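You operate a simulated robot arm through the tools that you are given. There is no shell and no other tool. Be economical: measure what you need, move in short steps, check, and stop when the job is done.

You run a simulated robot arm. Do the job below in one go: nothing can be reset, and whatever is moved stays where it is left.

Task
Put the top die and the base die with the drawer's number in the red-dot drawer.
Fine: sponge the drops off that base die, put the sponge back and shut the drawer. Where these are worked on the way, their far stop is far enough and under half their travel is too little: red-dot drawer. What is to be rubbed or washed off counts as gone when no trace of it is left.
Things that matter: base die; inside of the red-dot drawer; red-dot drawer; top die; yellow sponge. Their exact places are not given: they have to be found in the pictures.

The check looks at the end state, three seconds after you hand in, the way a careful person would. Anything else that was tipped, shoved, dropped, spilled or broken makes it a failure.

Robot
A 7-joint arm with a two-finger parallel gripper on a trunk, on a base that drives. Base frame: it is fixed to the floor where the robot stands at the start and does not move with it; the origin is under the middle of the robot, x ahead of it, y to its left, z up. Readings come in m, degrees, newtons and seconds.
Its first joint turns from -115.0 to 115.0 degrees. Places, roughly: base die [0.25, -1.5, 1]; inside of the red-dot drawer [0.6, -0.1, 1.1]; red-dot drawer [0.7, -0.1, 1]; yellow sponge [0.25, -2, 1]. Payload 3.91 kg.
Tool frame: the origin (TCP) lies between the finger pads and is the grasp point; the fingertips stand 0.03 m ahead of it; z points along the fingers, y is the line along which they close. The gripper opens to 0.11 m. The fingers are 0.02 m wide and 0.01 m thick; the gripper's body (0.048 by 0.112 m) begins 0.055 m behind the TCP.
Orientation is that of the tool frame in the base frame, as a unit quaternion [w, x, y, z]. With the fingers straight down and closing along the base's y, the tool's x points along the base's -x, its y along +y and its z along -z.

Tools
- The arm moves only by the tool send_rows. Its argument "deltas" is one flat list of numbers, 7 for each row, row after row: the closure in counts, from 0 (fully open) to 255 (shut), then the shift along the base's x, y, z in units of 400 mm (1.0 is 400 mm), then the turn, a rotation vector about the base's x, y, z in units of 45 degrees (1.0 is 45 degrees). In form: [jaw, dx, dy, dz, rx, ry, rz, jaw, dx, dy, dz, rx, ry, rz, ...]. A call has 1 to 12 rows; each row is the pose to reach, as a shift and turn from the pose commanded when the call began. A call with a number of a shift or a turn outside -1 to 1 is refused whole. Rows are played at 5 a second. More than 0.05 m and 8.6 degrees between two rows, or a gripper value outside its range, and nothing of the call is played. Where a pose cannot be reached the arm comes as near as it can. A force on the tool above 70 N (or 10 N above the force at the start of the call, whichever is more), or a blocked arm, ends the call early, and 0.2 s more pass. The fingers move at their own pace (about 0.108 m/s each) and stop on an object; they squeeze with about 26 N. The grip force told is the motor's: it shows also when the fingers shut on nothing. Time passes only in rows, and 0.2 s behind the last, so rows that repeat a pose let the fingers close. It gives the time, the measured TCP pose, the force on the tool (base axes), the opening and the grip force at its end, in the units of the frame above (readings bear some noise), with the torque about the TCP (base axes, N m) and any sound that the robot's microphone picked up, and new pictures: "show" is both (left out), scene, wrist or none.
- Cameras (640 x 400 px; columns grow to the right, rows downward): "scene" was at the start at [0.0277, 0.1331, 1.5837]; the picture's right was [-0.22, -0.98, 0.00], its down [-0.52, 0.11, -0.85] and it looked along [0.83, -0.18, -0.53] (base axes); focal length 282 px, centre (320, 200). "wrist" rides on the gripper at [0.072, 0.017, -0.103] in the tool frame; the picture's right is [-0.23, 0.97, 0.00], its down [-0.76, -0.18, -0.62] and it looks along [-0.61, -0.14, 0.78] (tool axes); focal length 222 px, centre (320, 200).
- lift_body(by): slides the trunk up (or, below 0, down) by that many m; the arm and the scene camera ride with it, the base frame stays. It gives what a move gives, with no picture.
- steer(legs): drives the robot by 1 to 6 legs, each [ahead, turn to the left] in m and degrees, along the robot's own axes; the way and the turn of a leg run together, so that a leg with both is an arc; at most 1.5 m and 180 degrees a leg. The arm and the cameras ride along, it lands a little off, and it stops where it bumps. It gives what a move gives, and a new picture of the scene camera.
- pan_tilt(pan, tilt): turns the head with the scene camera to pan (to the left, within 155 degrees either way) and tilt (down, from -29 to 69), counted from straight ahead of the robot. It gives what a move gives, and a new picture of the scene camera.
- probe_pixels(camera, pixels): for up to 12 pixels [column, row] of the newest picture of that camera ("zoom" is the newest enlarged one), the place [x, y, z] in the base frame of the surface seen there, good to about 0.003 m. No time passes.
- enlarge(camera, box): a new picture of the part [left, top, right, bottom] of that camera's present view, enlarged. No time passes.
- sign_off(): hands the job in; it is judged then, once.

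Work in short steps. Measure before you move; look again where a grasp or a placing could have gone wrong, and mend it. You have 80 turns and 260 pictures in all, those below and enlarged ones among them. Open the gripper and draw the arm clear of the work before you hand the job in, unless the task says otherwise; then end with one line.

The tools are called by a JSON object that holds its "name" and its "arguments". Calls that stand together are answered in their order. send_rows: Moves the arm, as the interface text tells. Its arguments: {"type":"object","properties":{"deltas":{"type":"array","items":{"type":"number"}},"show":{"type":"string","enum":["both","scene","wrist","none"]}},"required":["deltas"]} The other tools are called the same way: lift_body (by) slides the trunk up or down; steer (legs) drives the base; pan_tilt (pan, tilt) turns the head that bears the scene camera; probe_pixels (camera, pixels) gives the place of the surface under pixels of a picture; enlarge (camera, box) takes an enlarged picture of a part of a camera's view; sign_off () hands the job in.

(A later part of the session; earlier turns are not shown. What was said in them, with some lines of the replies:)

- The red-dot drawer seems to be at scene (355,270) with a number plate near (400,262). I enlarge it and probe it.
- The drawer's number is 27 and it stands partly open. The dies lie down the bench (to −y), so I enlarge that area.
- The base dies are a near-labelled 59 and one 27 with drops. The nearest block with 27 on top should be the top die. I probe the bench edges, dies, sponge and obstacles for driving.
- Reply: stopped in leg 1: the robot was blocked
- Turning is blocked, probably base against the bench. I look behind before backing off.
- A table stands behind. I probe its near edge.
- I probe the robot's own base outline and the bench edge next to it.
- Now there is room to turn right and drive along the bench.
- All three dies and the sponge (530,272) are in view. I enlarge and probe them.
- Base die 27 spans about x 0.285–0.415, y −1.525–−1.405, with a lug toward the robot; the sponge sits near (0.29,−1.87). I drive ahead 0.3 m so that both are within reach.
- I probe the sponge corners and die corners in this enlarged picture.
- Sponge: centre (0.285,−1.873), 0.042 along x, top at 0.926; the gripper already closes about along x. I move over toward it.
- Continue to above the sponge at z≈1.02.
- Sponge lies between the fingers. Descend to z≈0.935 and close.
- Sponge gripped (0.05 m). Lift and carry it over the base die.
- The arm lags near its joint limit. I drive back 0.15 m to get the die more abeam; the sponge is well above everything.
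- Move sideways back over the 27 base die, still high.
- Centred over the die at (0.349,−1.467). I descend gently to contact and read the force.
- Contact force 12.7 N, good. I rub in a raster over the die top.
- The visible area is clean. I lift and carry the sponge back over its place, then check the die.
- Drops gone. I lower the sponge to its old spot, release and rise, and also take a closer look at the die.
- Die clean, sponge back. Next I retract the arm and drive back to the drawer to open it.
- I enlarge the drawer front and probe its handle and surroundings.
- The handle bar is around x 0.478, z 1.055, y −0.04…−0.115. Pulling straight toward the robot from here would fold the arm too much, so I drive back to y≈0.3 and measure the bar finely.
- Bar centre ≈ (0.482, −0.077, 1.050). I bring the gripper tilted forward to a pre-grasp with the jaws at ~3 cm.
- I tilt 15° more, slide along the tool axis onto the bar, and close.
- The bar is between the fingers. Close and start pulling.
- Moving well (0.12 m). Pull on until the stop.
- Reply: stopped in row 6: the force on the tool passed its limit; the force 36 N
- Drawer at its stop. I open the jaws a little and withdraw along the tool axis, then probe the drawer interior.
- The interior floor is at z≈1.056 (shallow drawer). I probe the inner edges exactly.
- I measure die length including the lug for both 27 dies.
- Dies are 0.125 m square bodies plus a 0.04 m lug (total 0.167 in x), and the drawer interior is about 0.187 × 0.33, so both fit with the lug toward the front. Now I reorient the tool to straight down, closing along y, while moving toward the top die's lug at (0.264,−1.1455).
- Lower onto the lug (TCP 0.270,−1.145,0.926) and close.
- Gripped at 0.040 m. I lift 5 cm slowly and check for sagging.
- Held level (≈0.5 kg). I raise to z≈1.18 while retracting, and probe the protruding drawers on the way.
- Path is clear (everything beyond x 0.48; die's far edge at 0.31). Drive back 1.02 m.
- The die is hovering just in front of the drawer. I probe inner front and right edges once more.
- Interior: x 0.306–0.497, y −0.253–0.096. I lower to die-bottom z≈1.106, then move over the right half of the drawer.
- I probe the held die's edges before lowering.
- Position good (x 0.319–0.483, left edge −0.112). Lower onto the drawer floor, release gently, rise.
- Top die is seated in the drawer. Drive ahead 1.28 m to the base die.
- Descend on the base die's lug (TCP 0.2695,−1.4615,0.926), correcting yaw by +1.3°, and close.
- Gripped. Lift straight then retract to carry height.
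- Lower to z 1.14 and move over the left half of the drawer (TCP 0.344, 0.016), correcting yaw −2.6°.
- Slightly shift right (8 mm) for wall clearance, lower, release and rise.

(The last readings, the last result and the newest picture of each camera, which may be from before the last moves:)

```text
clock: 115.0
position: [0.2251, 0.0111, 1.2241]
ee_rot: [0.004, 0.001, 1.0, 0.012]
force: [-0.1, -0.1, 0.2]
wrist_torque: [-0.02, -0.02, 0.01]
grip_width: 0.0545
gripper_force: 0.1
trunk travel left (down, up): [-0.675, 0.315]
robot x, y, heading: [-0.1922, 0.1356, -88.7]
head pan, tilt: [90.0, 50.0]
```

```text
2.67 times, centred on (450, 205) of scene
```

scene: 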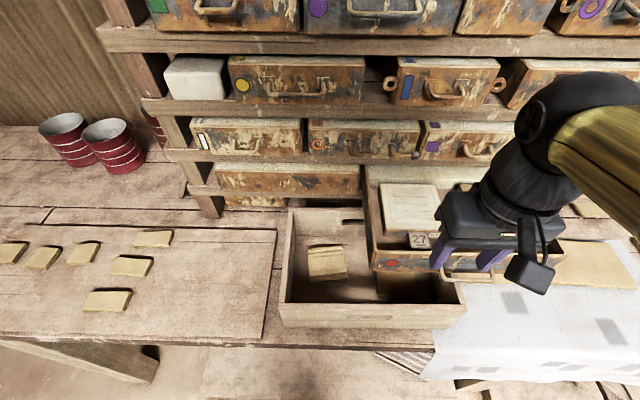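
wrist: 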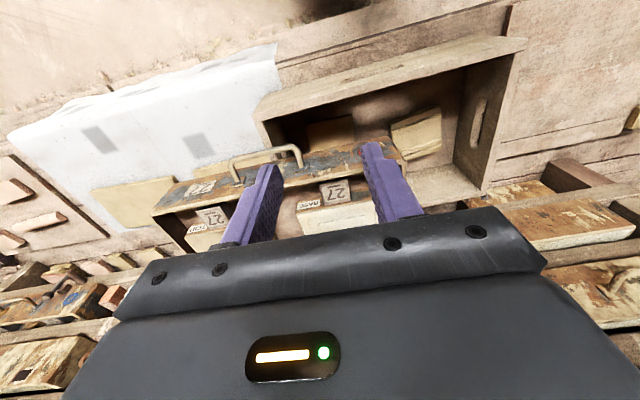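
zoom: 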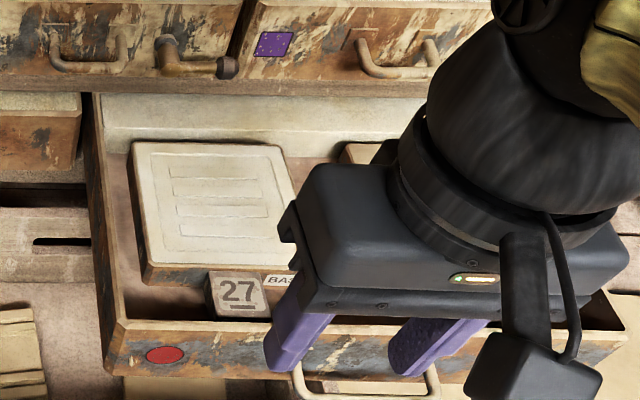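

Both dies lie flat in the drawer. To close it I will grip the handle again as before: drive back 0.17 m and tilt the tool forward.

{"name": "steer", "arguments": {"legs": [[-0.17, -1.2]]}}

{"name": "send_rows", "arguments": {"deltas": [180, -0.02, -0.04, 0, 0.065, -0.065, -0.1124, 180, -0.04, -0.08, 0, 0.13, -0.13, -0.2249, 180, -0.06, -0.12, 0, 0.1946, -0.1946, -0.3373, 180, -0.08, -0.16, 0, 0.2595, -0.2595, -0.4498, 180, -0.1, -0.2, 0, 0.3244, -0.3244, -0.5622, 180, -0.12, -0.24, 0, 0.3893, -0.3893, -0.6746, 180, -0.14, -0.28, 0, 0.4541, -0.4541, -0.7871, 180, -0.15, -0.32, 0, 0.519, -0.519, -0.8995], "show": "none"}}

{"name": "send_rows", "arguments": {"deltas": [180, 0, -0.04, 0, 0.065, -0.065, -0.1124, 180, 0, -0.08, 0, 0.13, -0.13, -0.2249, 180, 0, -0.12, 0, 0.1946, -0.1946, -0.3373, 180, 0, -0.16, 0, 0.2595, -0.2595, -0.4498, 180, 0, -0.2, -0.03, 0.3244, -0.3244, -0.5622, 180, 0, -0.24, -0.06, 0.3893, -0.3893, -0.6746, 180, 0, -0.28, -0.1, 0.4541, -0.4541, -0.7871, 180, 0, -0.32, -0.15, 0.519, -0.519, -0.8995, 180, 0, -0.32, -0.15, 0.519, -0.519, -0.8995]}}

{"name": "enlarge", "arguments": {"camera": "scene", "box": [400, 140, 640, 290]}}

```text
clock: 116.5
position: [0.2219, 0.1675, 1.2232]
ee_rot: [0.004, 0.012, 1.0, 0.011]
force: [-0.4, 0.2, -0.5]
wrist_torque: [-0.04, 0.01, -0.02]
grip_width: 0.055
gripper_force: 0.1
trunk travel left (down, up): [-0.675, 0.315]
robot x, y, heading: [-0.1969, 0.2946, -89.8]
head pan, tilt: [90.0, 50.0]
```

scene: 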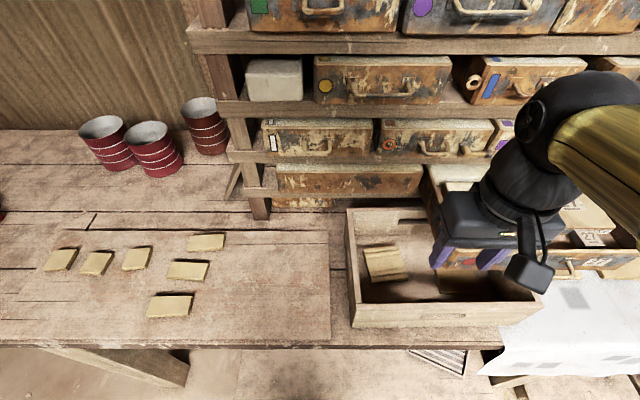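

```text
clock: 118.2
position: [0.1609, 0.0378, 1.2233]
ee_rot: [0.202, 0.351, 0.89, 0.21]
force: [-0.4, -1.3, -0.5]
wrist_torque: [0.01, 0.0, -0.03]
grip_width: 0.0325
gripper_force: 0.0
trunk travel left (down, up): [-0.675, 0.315]
robot x, y, heading: [-0.1939, 0.2975, -89.9]
head pan, tilt: [90.0, 50.0]
```

```text
clock: 120.2
position: [0.1614, -0.0912, 1.1602]
ee_rot: [0.359, 0.618, 0.598, 0.362]
force: [0.1, -0.3, 0.4]
wrist_torque: [-0.03, 0.03, 0.02]
grip_width: 0.0321
gripper_force: 0.1
trunk travel left (down, up): [-0.675, 0.315]
robot x, y, heading: [-0.195, 0.2966, -89.8]
head pan, tilt: [90.0, 50.0]
```

scene: 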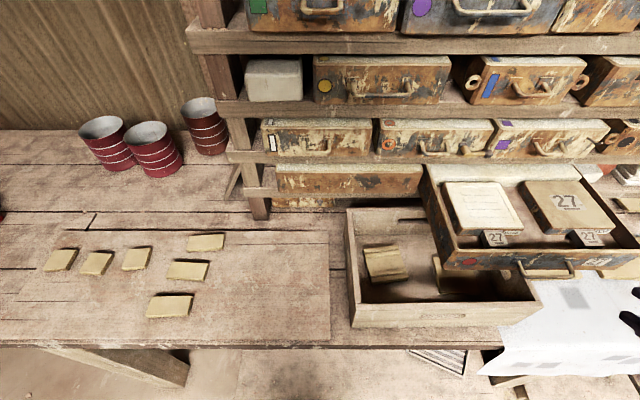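
wrist: 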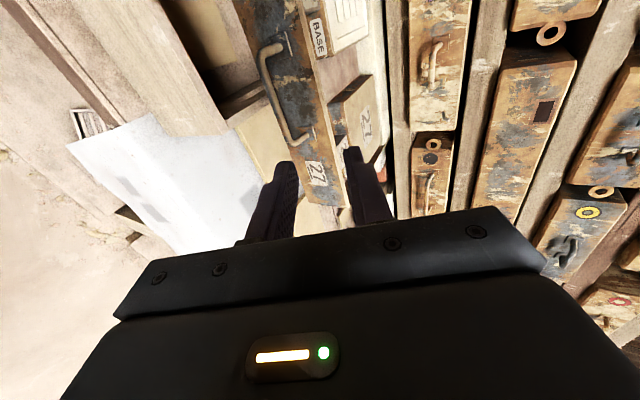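

```text
2.67 times, centred on (520, 215) of scene
```

zoom: 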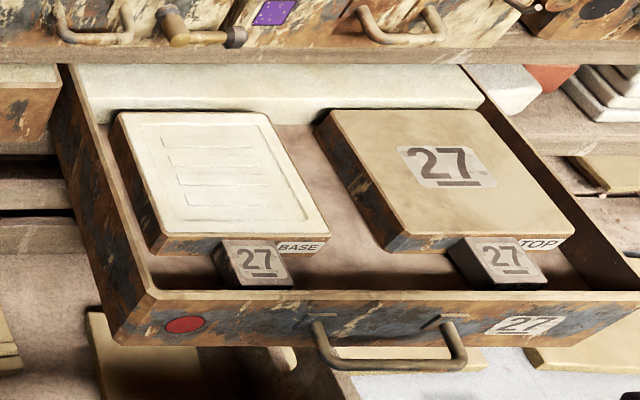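

Both dies well seated. I probe the handle bar, die tops and the shelf's lower edge for clearance.

{"name": "probe_pixels", "arguments": {"camera": "zoom", "pixels": [[360, 366], [430, 366], [395, 367], [220, 190], [350, 130], [450, 200], [260, 295], [250, 62], [130, 118], [265, 245], [500, 252]]}}

```text
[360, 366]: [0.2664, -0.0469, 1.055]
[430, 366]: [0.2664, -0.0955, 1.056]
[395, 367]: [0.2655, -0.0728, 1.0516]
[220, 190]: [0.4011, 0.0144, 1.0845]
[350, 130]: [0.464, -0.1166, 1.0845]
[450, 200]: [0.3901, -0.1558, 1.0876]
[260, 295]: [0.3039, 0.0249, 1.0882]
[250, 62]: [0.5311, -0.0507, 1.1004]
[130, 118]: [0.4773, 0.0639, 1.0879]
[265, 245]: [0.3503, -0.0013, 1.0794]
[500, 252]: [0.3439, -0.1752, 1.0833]
```

Clearances are fine. Slide onto the bar along the tool axis and close.

{"name": "send_rows", "arguments": {"deltas": [180, 0.04, 0.018, -0.083, 0, 0, 0.03, 180, 0.0815, 0.035, -0.1655, 0, 0, 0.03, 180, 0.13, 0.035, -0.195, 0, 0, 0.03, 180, 0.18, 0.035, -0.223, 0, 0, 0.03, 180, 0.233, 0.035, -0.253, 0, 0, 0.03, 180, 0.233, 0.035, -0.253, 0, 0, 0.03, 255, 0.233, 0.035, -0.253, 0, 0, 0.03, 255, 0.233, 0.035, -0.253, 0, 0, 0.03, 255, 0.233, 0.035, -0.253, 0, 0, 0.03]}}

```text
clock: 122.2
position: [0.2528, -0.075, 1.0596]
ee_rot: [0.353, 0.611, 0.607, 0.366]
force: [-6.9, 3.1, -7.3]
wrist_torque: [-0.94, 0.18, 0.24]
grip_width: 0.0085
gripper_force: 45.2
trunk travel left (down, up): [-0.675, 0.315]
robot x, y, heading: [-0.1926, 0.2994, -90.1]
head pan, tilt: [90.0, 50.0]
```

scene: 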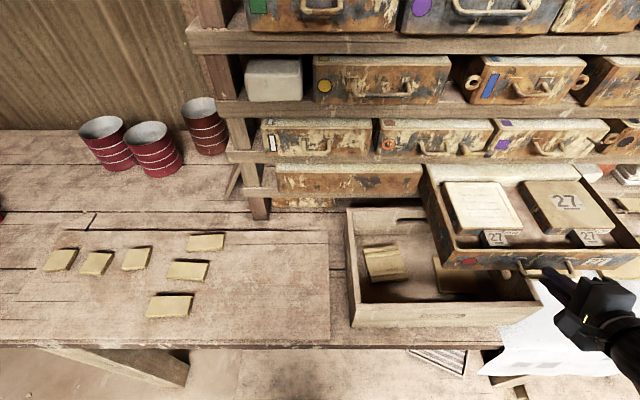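
wrist: 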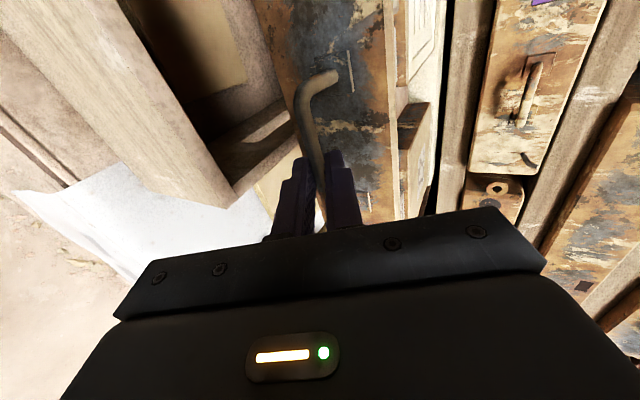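

Handle gripped. Push in gently, slowly so the dies do not slide.

{"name": "send_rows", "arguments": {"deltas": [255, 0.03, 0, 0, 0, 0, 0, 255, 0.07, 0, 0, 0, 0, 0, 255, 0.11, 0, 0, 0, 0, 0, 255, 0.15, 0, 0, 0, 0, 0, 255, 0.19, 0, 0, 0, 0, 0, 255, 0.23, 0, 0, 0, 0, 0, 255, 0.27, 0, 0, 0, 0, 0, 255, 0.31, 0, 0, 0, 0, 0, 255, 0.35, 0, 0, 0, 0, 0, 255, 0.39, 0, 0, 0, 0, 0, 255, 0.43, 0, 0, 0, 0, 0, 255, 0.47, 0, 0, 0, 0, 0]}}

```text
clock: 124.8
position: [0.441, -0.0761, 1.0593]
ee_rot: [0.353, 0.611, 0.606, 0.368]
force: [-12.2, -0.9, -18.7]
wrist_torque: [-0.6, 0.45, 0.89]
grip_width: 0.0088
gripper_force: 45.1
trunk travel left (down, up): [-0.675, 0.315]
robot x, y, heading: [-0.1968, 0.297, -90.3]
head pan, tilt: [90.0, 50.0]
```

scene: 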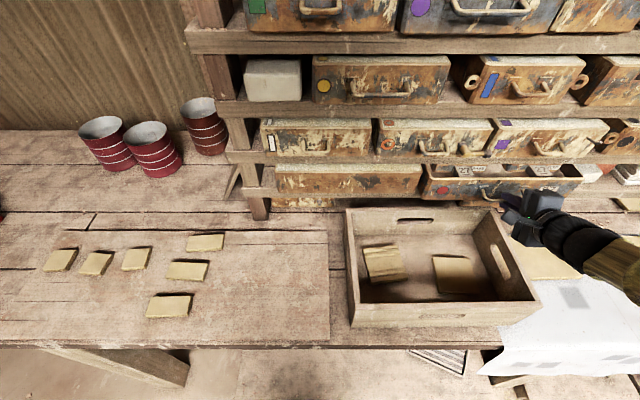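
wrist: 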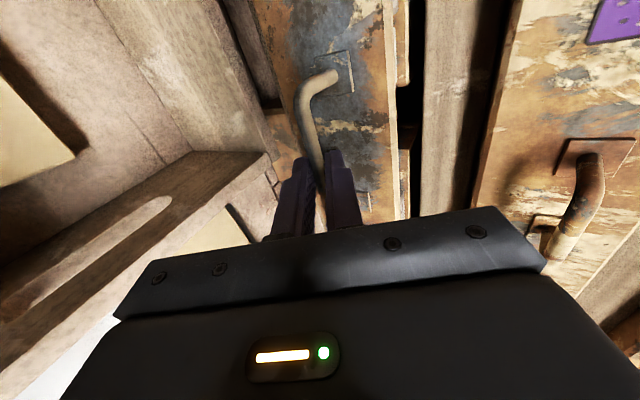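

Going well; I keep pushing (with 2 mm less height) until the stop.

{"name": "send_rows", "arguments": {"deltas": [255, 0.03, 0, -0.004, 0, 0, 0, 255, 0.06, 0, -0.005, 0, 0, 0, 255, 0.09, 0, -0.005, 0, 0, 0, 255, 0.12, 0, -0.005, 0, 0, 0, 255, 0.15, 0, -0.005, 0, 0, 0, 255, 0.18, 0, -0.005, 0, 0, 0, 255, 0.21, 0, -0.005, 0, 0, 0, 255, 0.23, 0, -0.005, 0, 0, 0]}}

{"name": "enlarge", "arguments": {"camera": "scene", "box": [400, 100, 640, 250]}}

```text
clock: 125.8
position: [0.4757, -0.0783, 1.0528]
ee_rot: [0.35, 0.614, 0.607, 0.362]
force: [-31.0, 6.5, 4.8]
wrist_torque: [-1.12, 0.05, -0.07]
grip_width: 0.009
gripper_force: 45.0
trunk travel left (down, up): [-0.675, 0.315]
robot x, y, heading: [-0.1933, 0.2976, -90.3]
head pan, tilt: [90.0, 50.0]
stopped in row 4: the force on the tool passed its limit (the readings are from after the stop); the commanded pose is now the measured one
```

scene: 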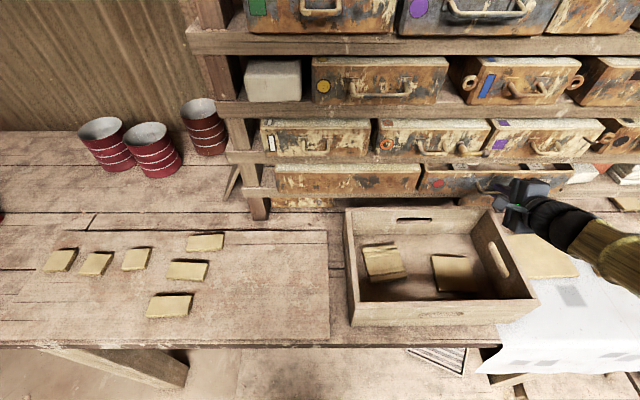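
wrist: 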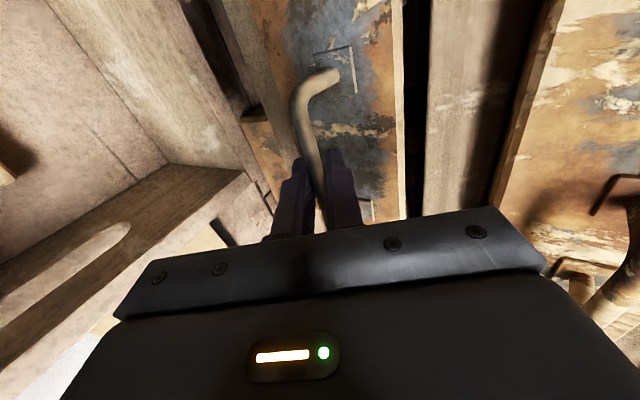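

```text
2.67 times, centred on (520, 175) of scene
```

zoom: 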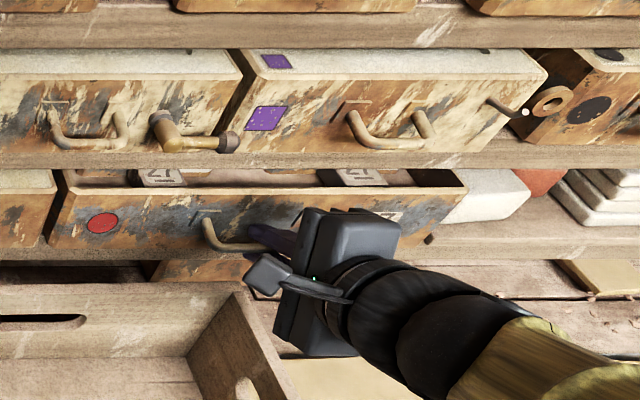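

It stopped with force. I probe the drawer front and neighbours to see whether it is really shut.

{"name": "probe_pixels", "arguments": {"camera": "zoom", "pixels": [[100, 245], [150, 230], [440, 205], [20, 215], [35, 230], [200, 180], [250, 178], [160, 178], [355, 178], [200, 163], [25, 180], [430, 185]]}}

{"name": "enlarge", "arguments": {"camera": "wrist", "box": [240, 0, 560, 200]}}

{"name": "enlarge", "arguments": {"camera": "scene", "box": [410, 150, 586, 210]}}

```text
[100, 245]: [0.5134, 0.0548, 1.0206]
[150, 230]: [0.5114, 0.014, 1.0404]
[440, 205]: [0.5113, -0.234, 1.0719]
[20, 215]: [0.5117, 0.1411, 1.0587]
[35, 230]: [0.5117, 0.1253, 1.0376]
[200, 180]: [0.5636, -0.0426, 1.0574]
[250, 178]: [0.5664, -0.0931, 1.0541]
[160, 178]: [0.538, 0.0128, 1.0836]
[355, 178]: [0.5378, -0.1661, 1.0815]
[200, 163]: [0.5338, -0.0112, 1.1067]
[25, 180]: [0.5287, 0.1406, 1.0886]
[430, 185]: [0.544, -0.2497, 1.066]
```

```text
2.00 times, centred on (400, 100) of wrist
```

zoom: 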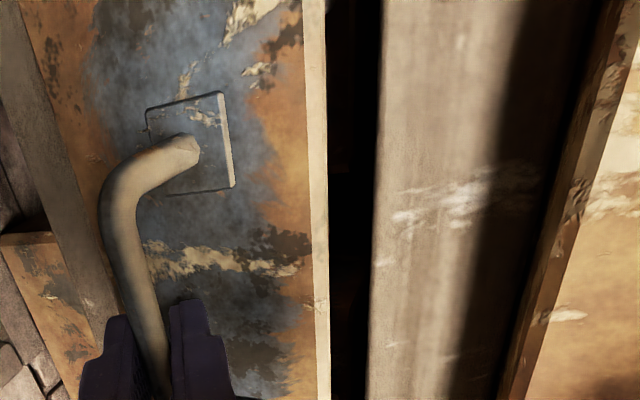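

```text
3.64 times, centred on (498, 180) of scene
```

zoom: 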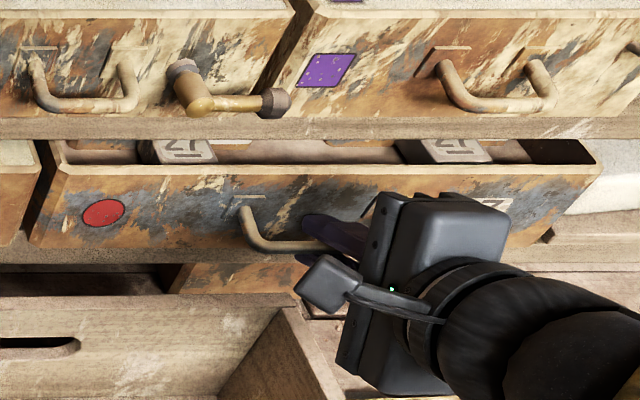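

The front is at x 0.511, flush with its neighbour and equal to the start: shut. I release and withdraw along the tool axis.

{"name": "send_rows", "arguments": {"deltas": [180, 0, 0, 0, 0, 0, 0, 180, 0, 0, 0, 0, 0, 0, 180, -0.04, 0, 0.023, 0, 0, 0, 180, -0.1, 0, 0.058, 0, 0, 0, 180, -0.2, 0, 0.116, 0, 0, 0, 180, -0.3, 0, 0.17, 0, 0, 0, 100, -0.4, 0, 0.23, 0, 0, 0, 0, -0.5, 0, 0.3, 0, 0, 0, 0, -0.6, 0, 0.36, 0, 0, 0, 0, -0.6, 0, 0.36, 0, 0, 0]}}

{"name": "enlarge", "arguments": {"camera": "scene", "box": [380, 100, 640, 262]}}

{"name": "pan_tilt", "arguments": {"pan": 30, "tilt": 32}}

```text
clock: 128.0
position: [0.2398, -0.0782, 1.1939]
ee_rot: [0.346, 0.615, 0.608, 0.364]
force: [-0.8, -0.3, 0.1]
wrist_torque: [0.05, 0.01, 0.02]
grip_width: 0.1102
gripper_force: 0.1
trunk travel left (down, up): [-0.675, 0.315]
robot x, y, heading: [-0.1932, 0.3023, -90.4]
head pan, tilt: [90.0, 50.0]
```

scene: 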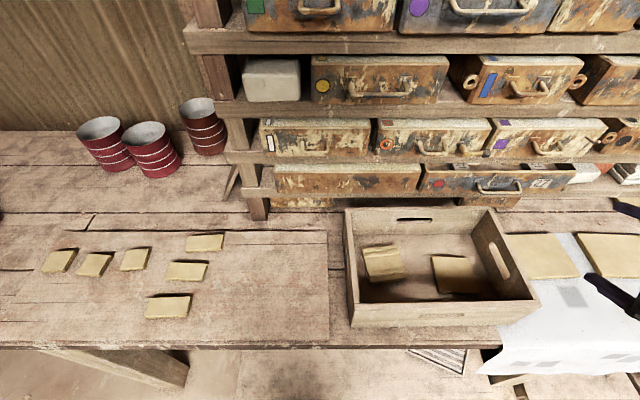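
wrist: 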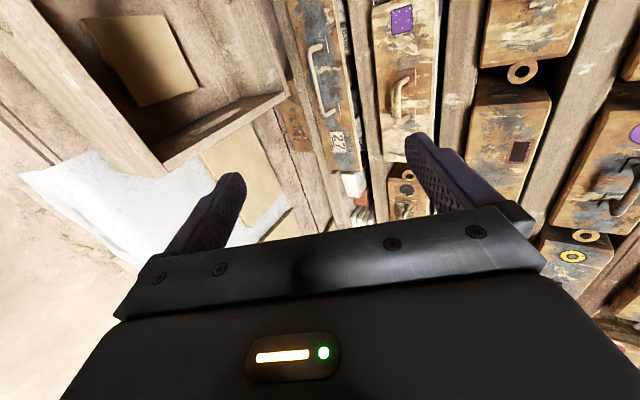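

```text
2.46 times, centred on (510, 181) of scene
```

zoom: 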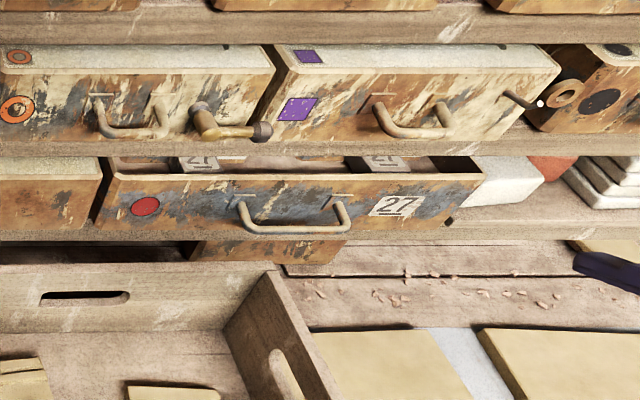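

```text
clock: 129.3
position: [0.2402, -0.0795, 1.1939]
ee_rot: [0.347, 0.615, 0.608, 0.364]
force: [-0.1, 0.2, -0.3]
wrist_torque: [0.0, 0.01, 0.0]
grip_width: 0.1099
gripper_force: 0.1
trunk travel left (down, up): [-0.675, 0.315]
robot x, y, heading: [-0.1946, 0.3014, -90.0]
head pan, tilt: [30.0, 32.0]
```

scene: 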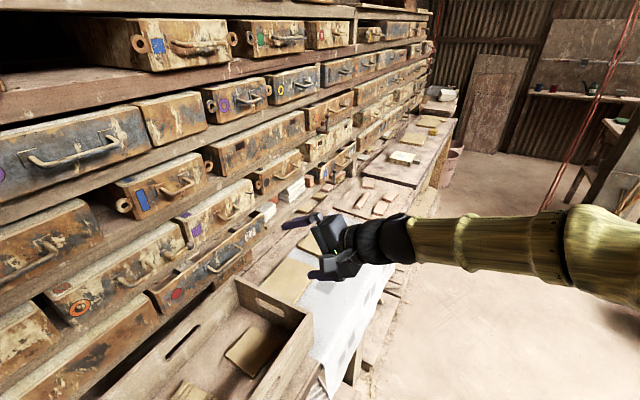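

The drawer is shut, flush with the front beside it, with both dies inside. The sponge is back in its place, and the arm is open and clear, so I hand in.

{"name": "sign_off", "arguments": {}}

```text
The job is handed in.
```

The job is done and handed in: base die 27 has been sponged clean and lies with top die 27 in the shut red-dot drawer. The sponge is back in its spot.
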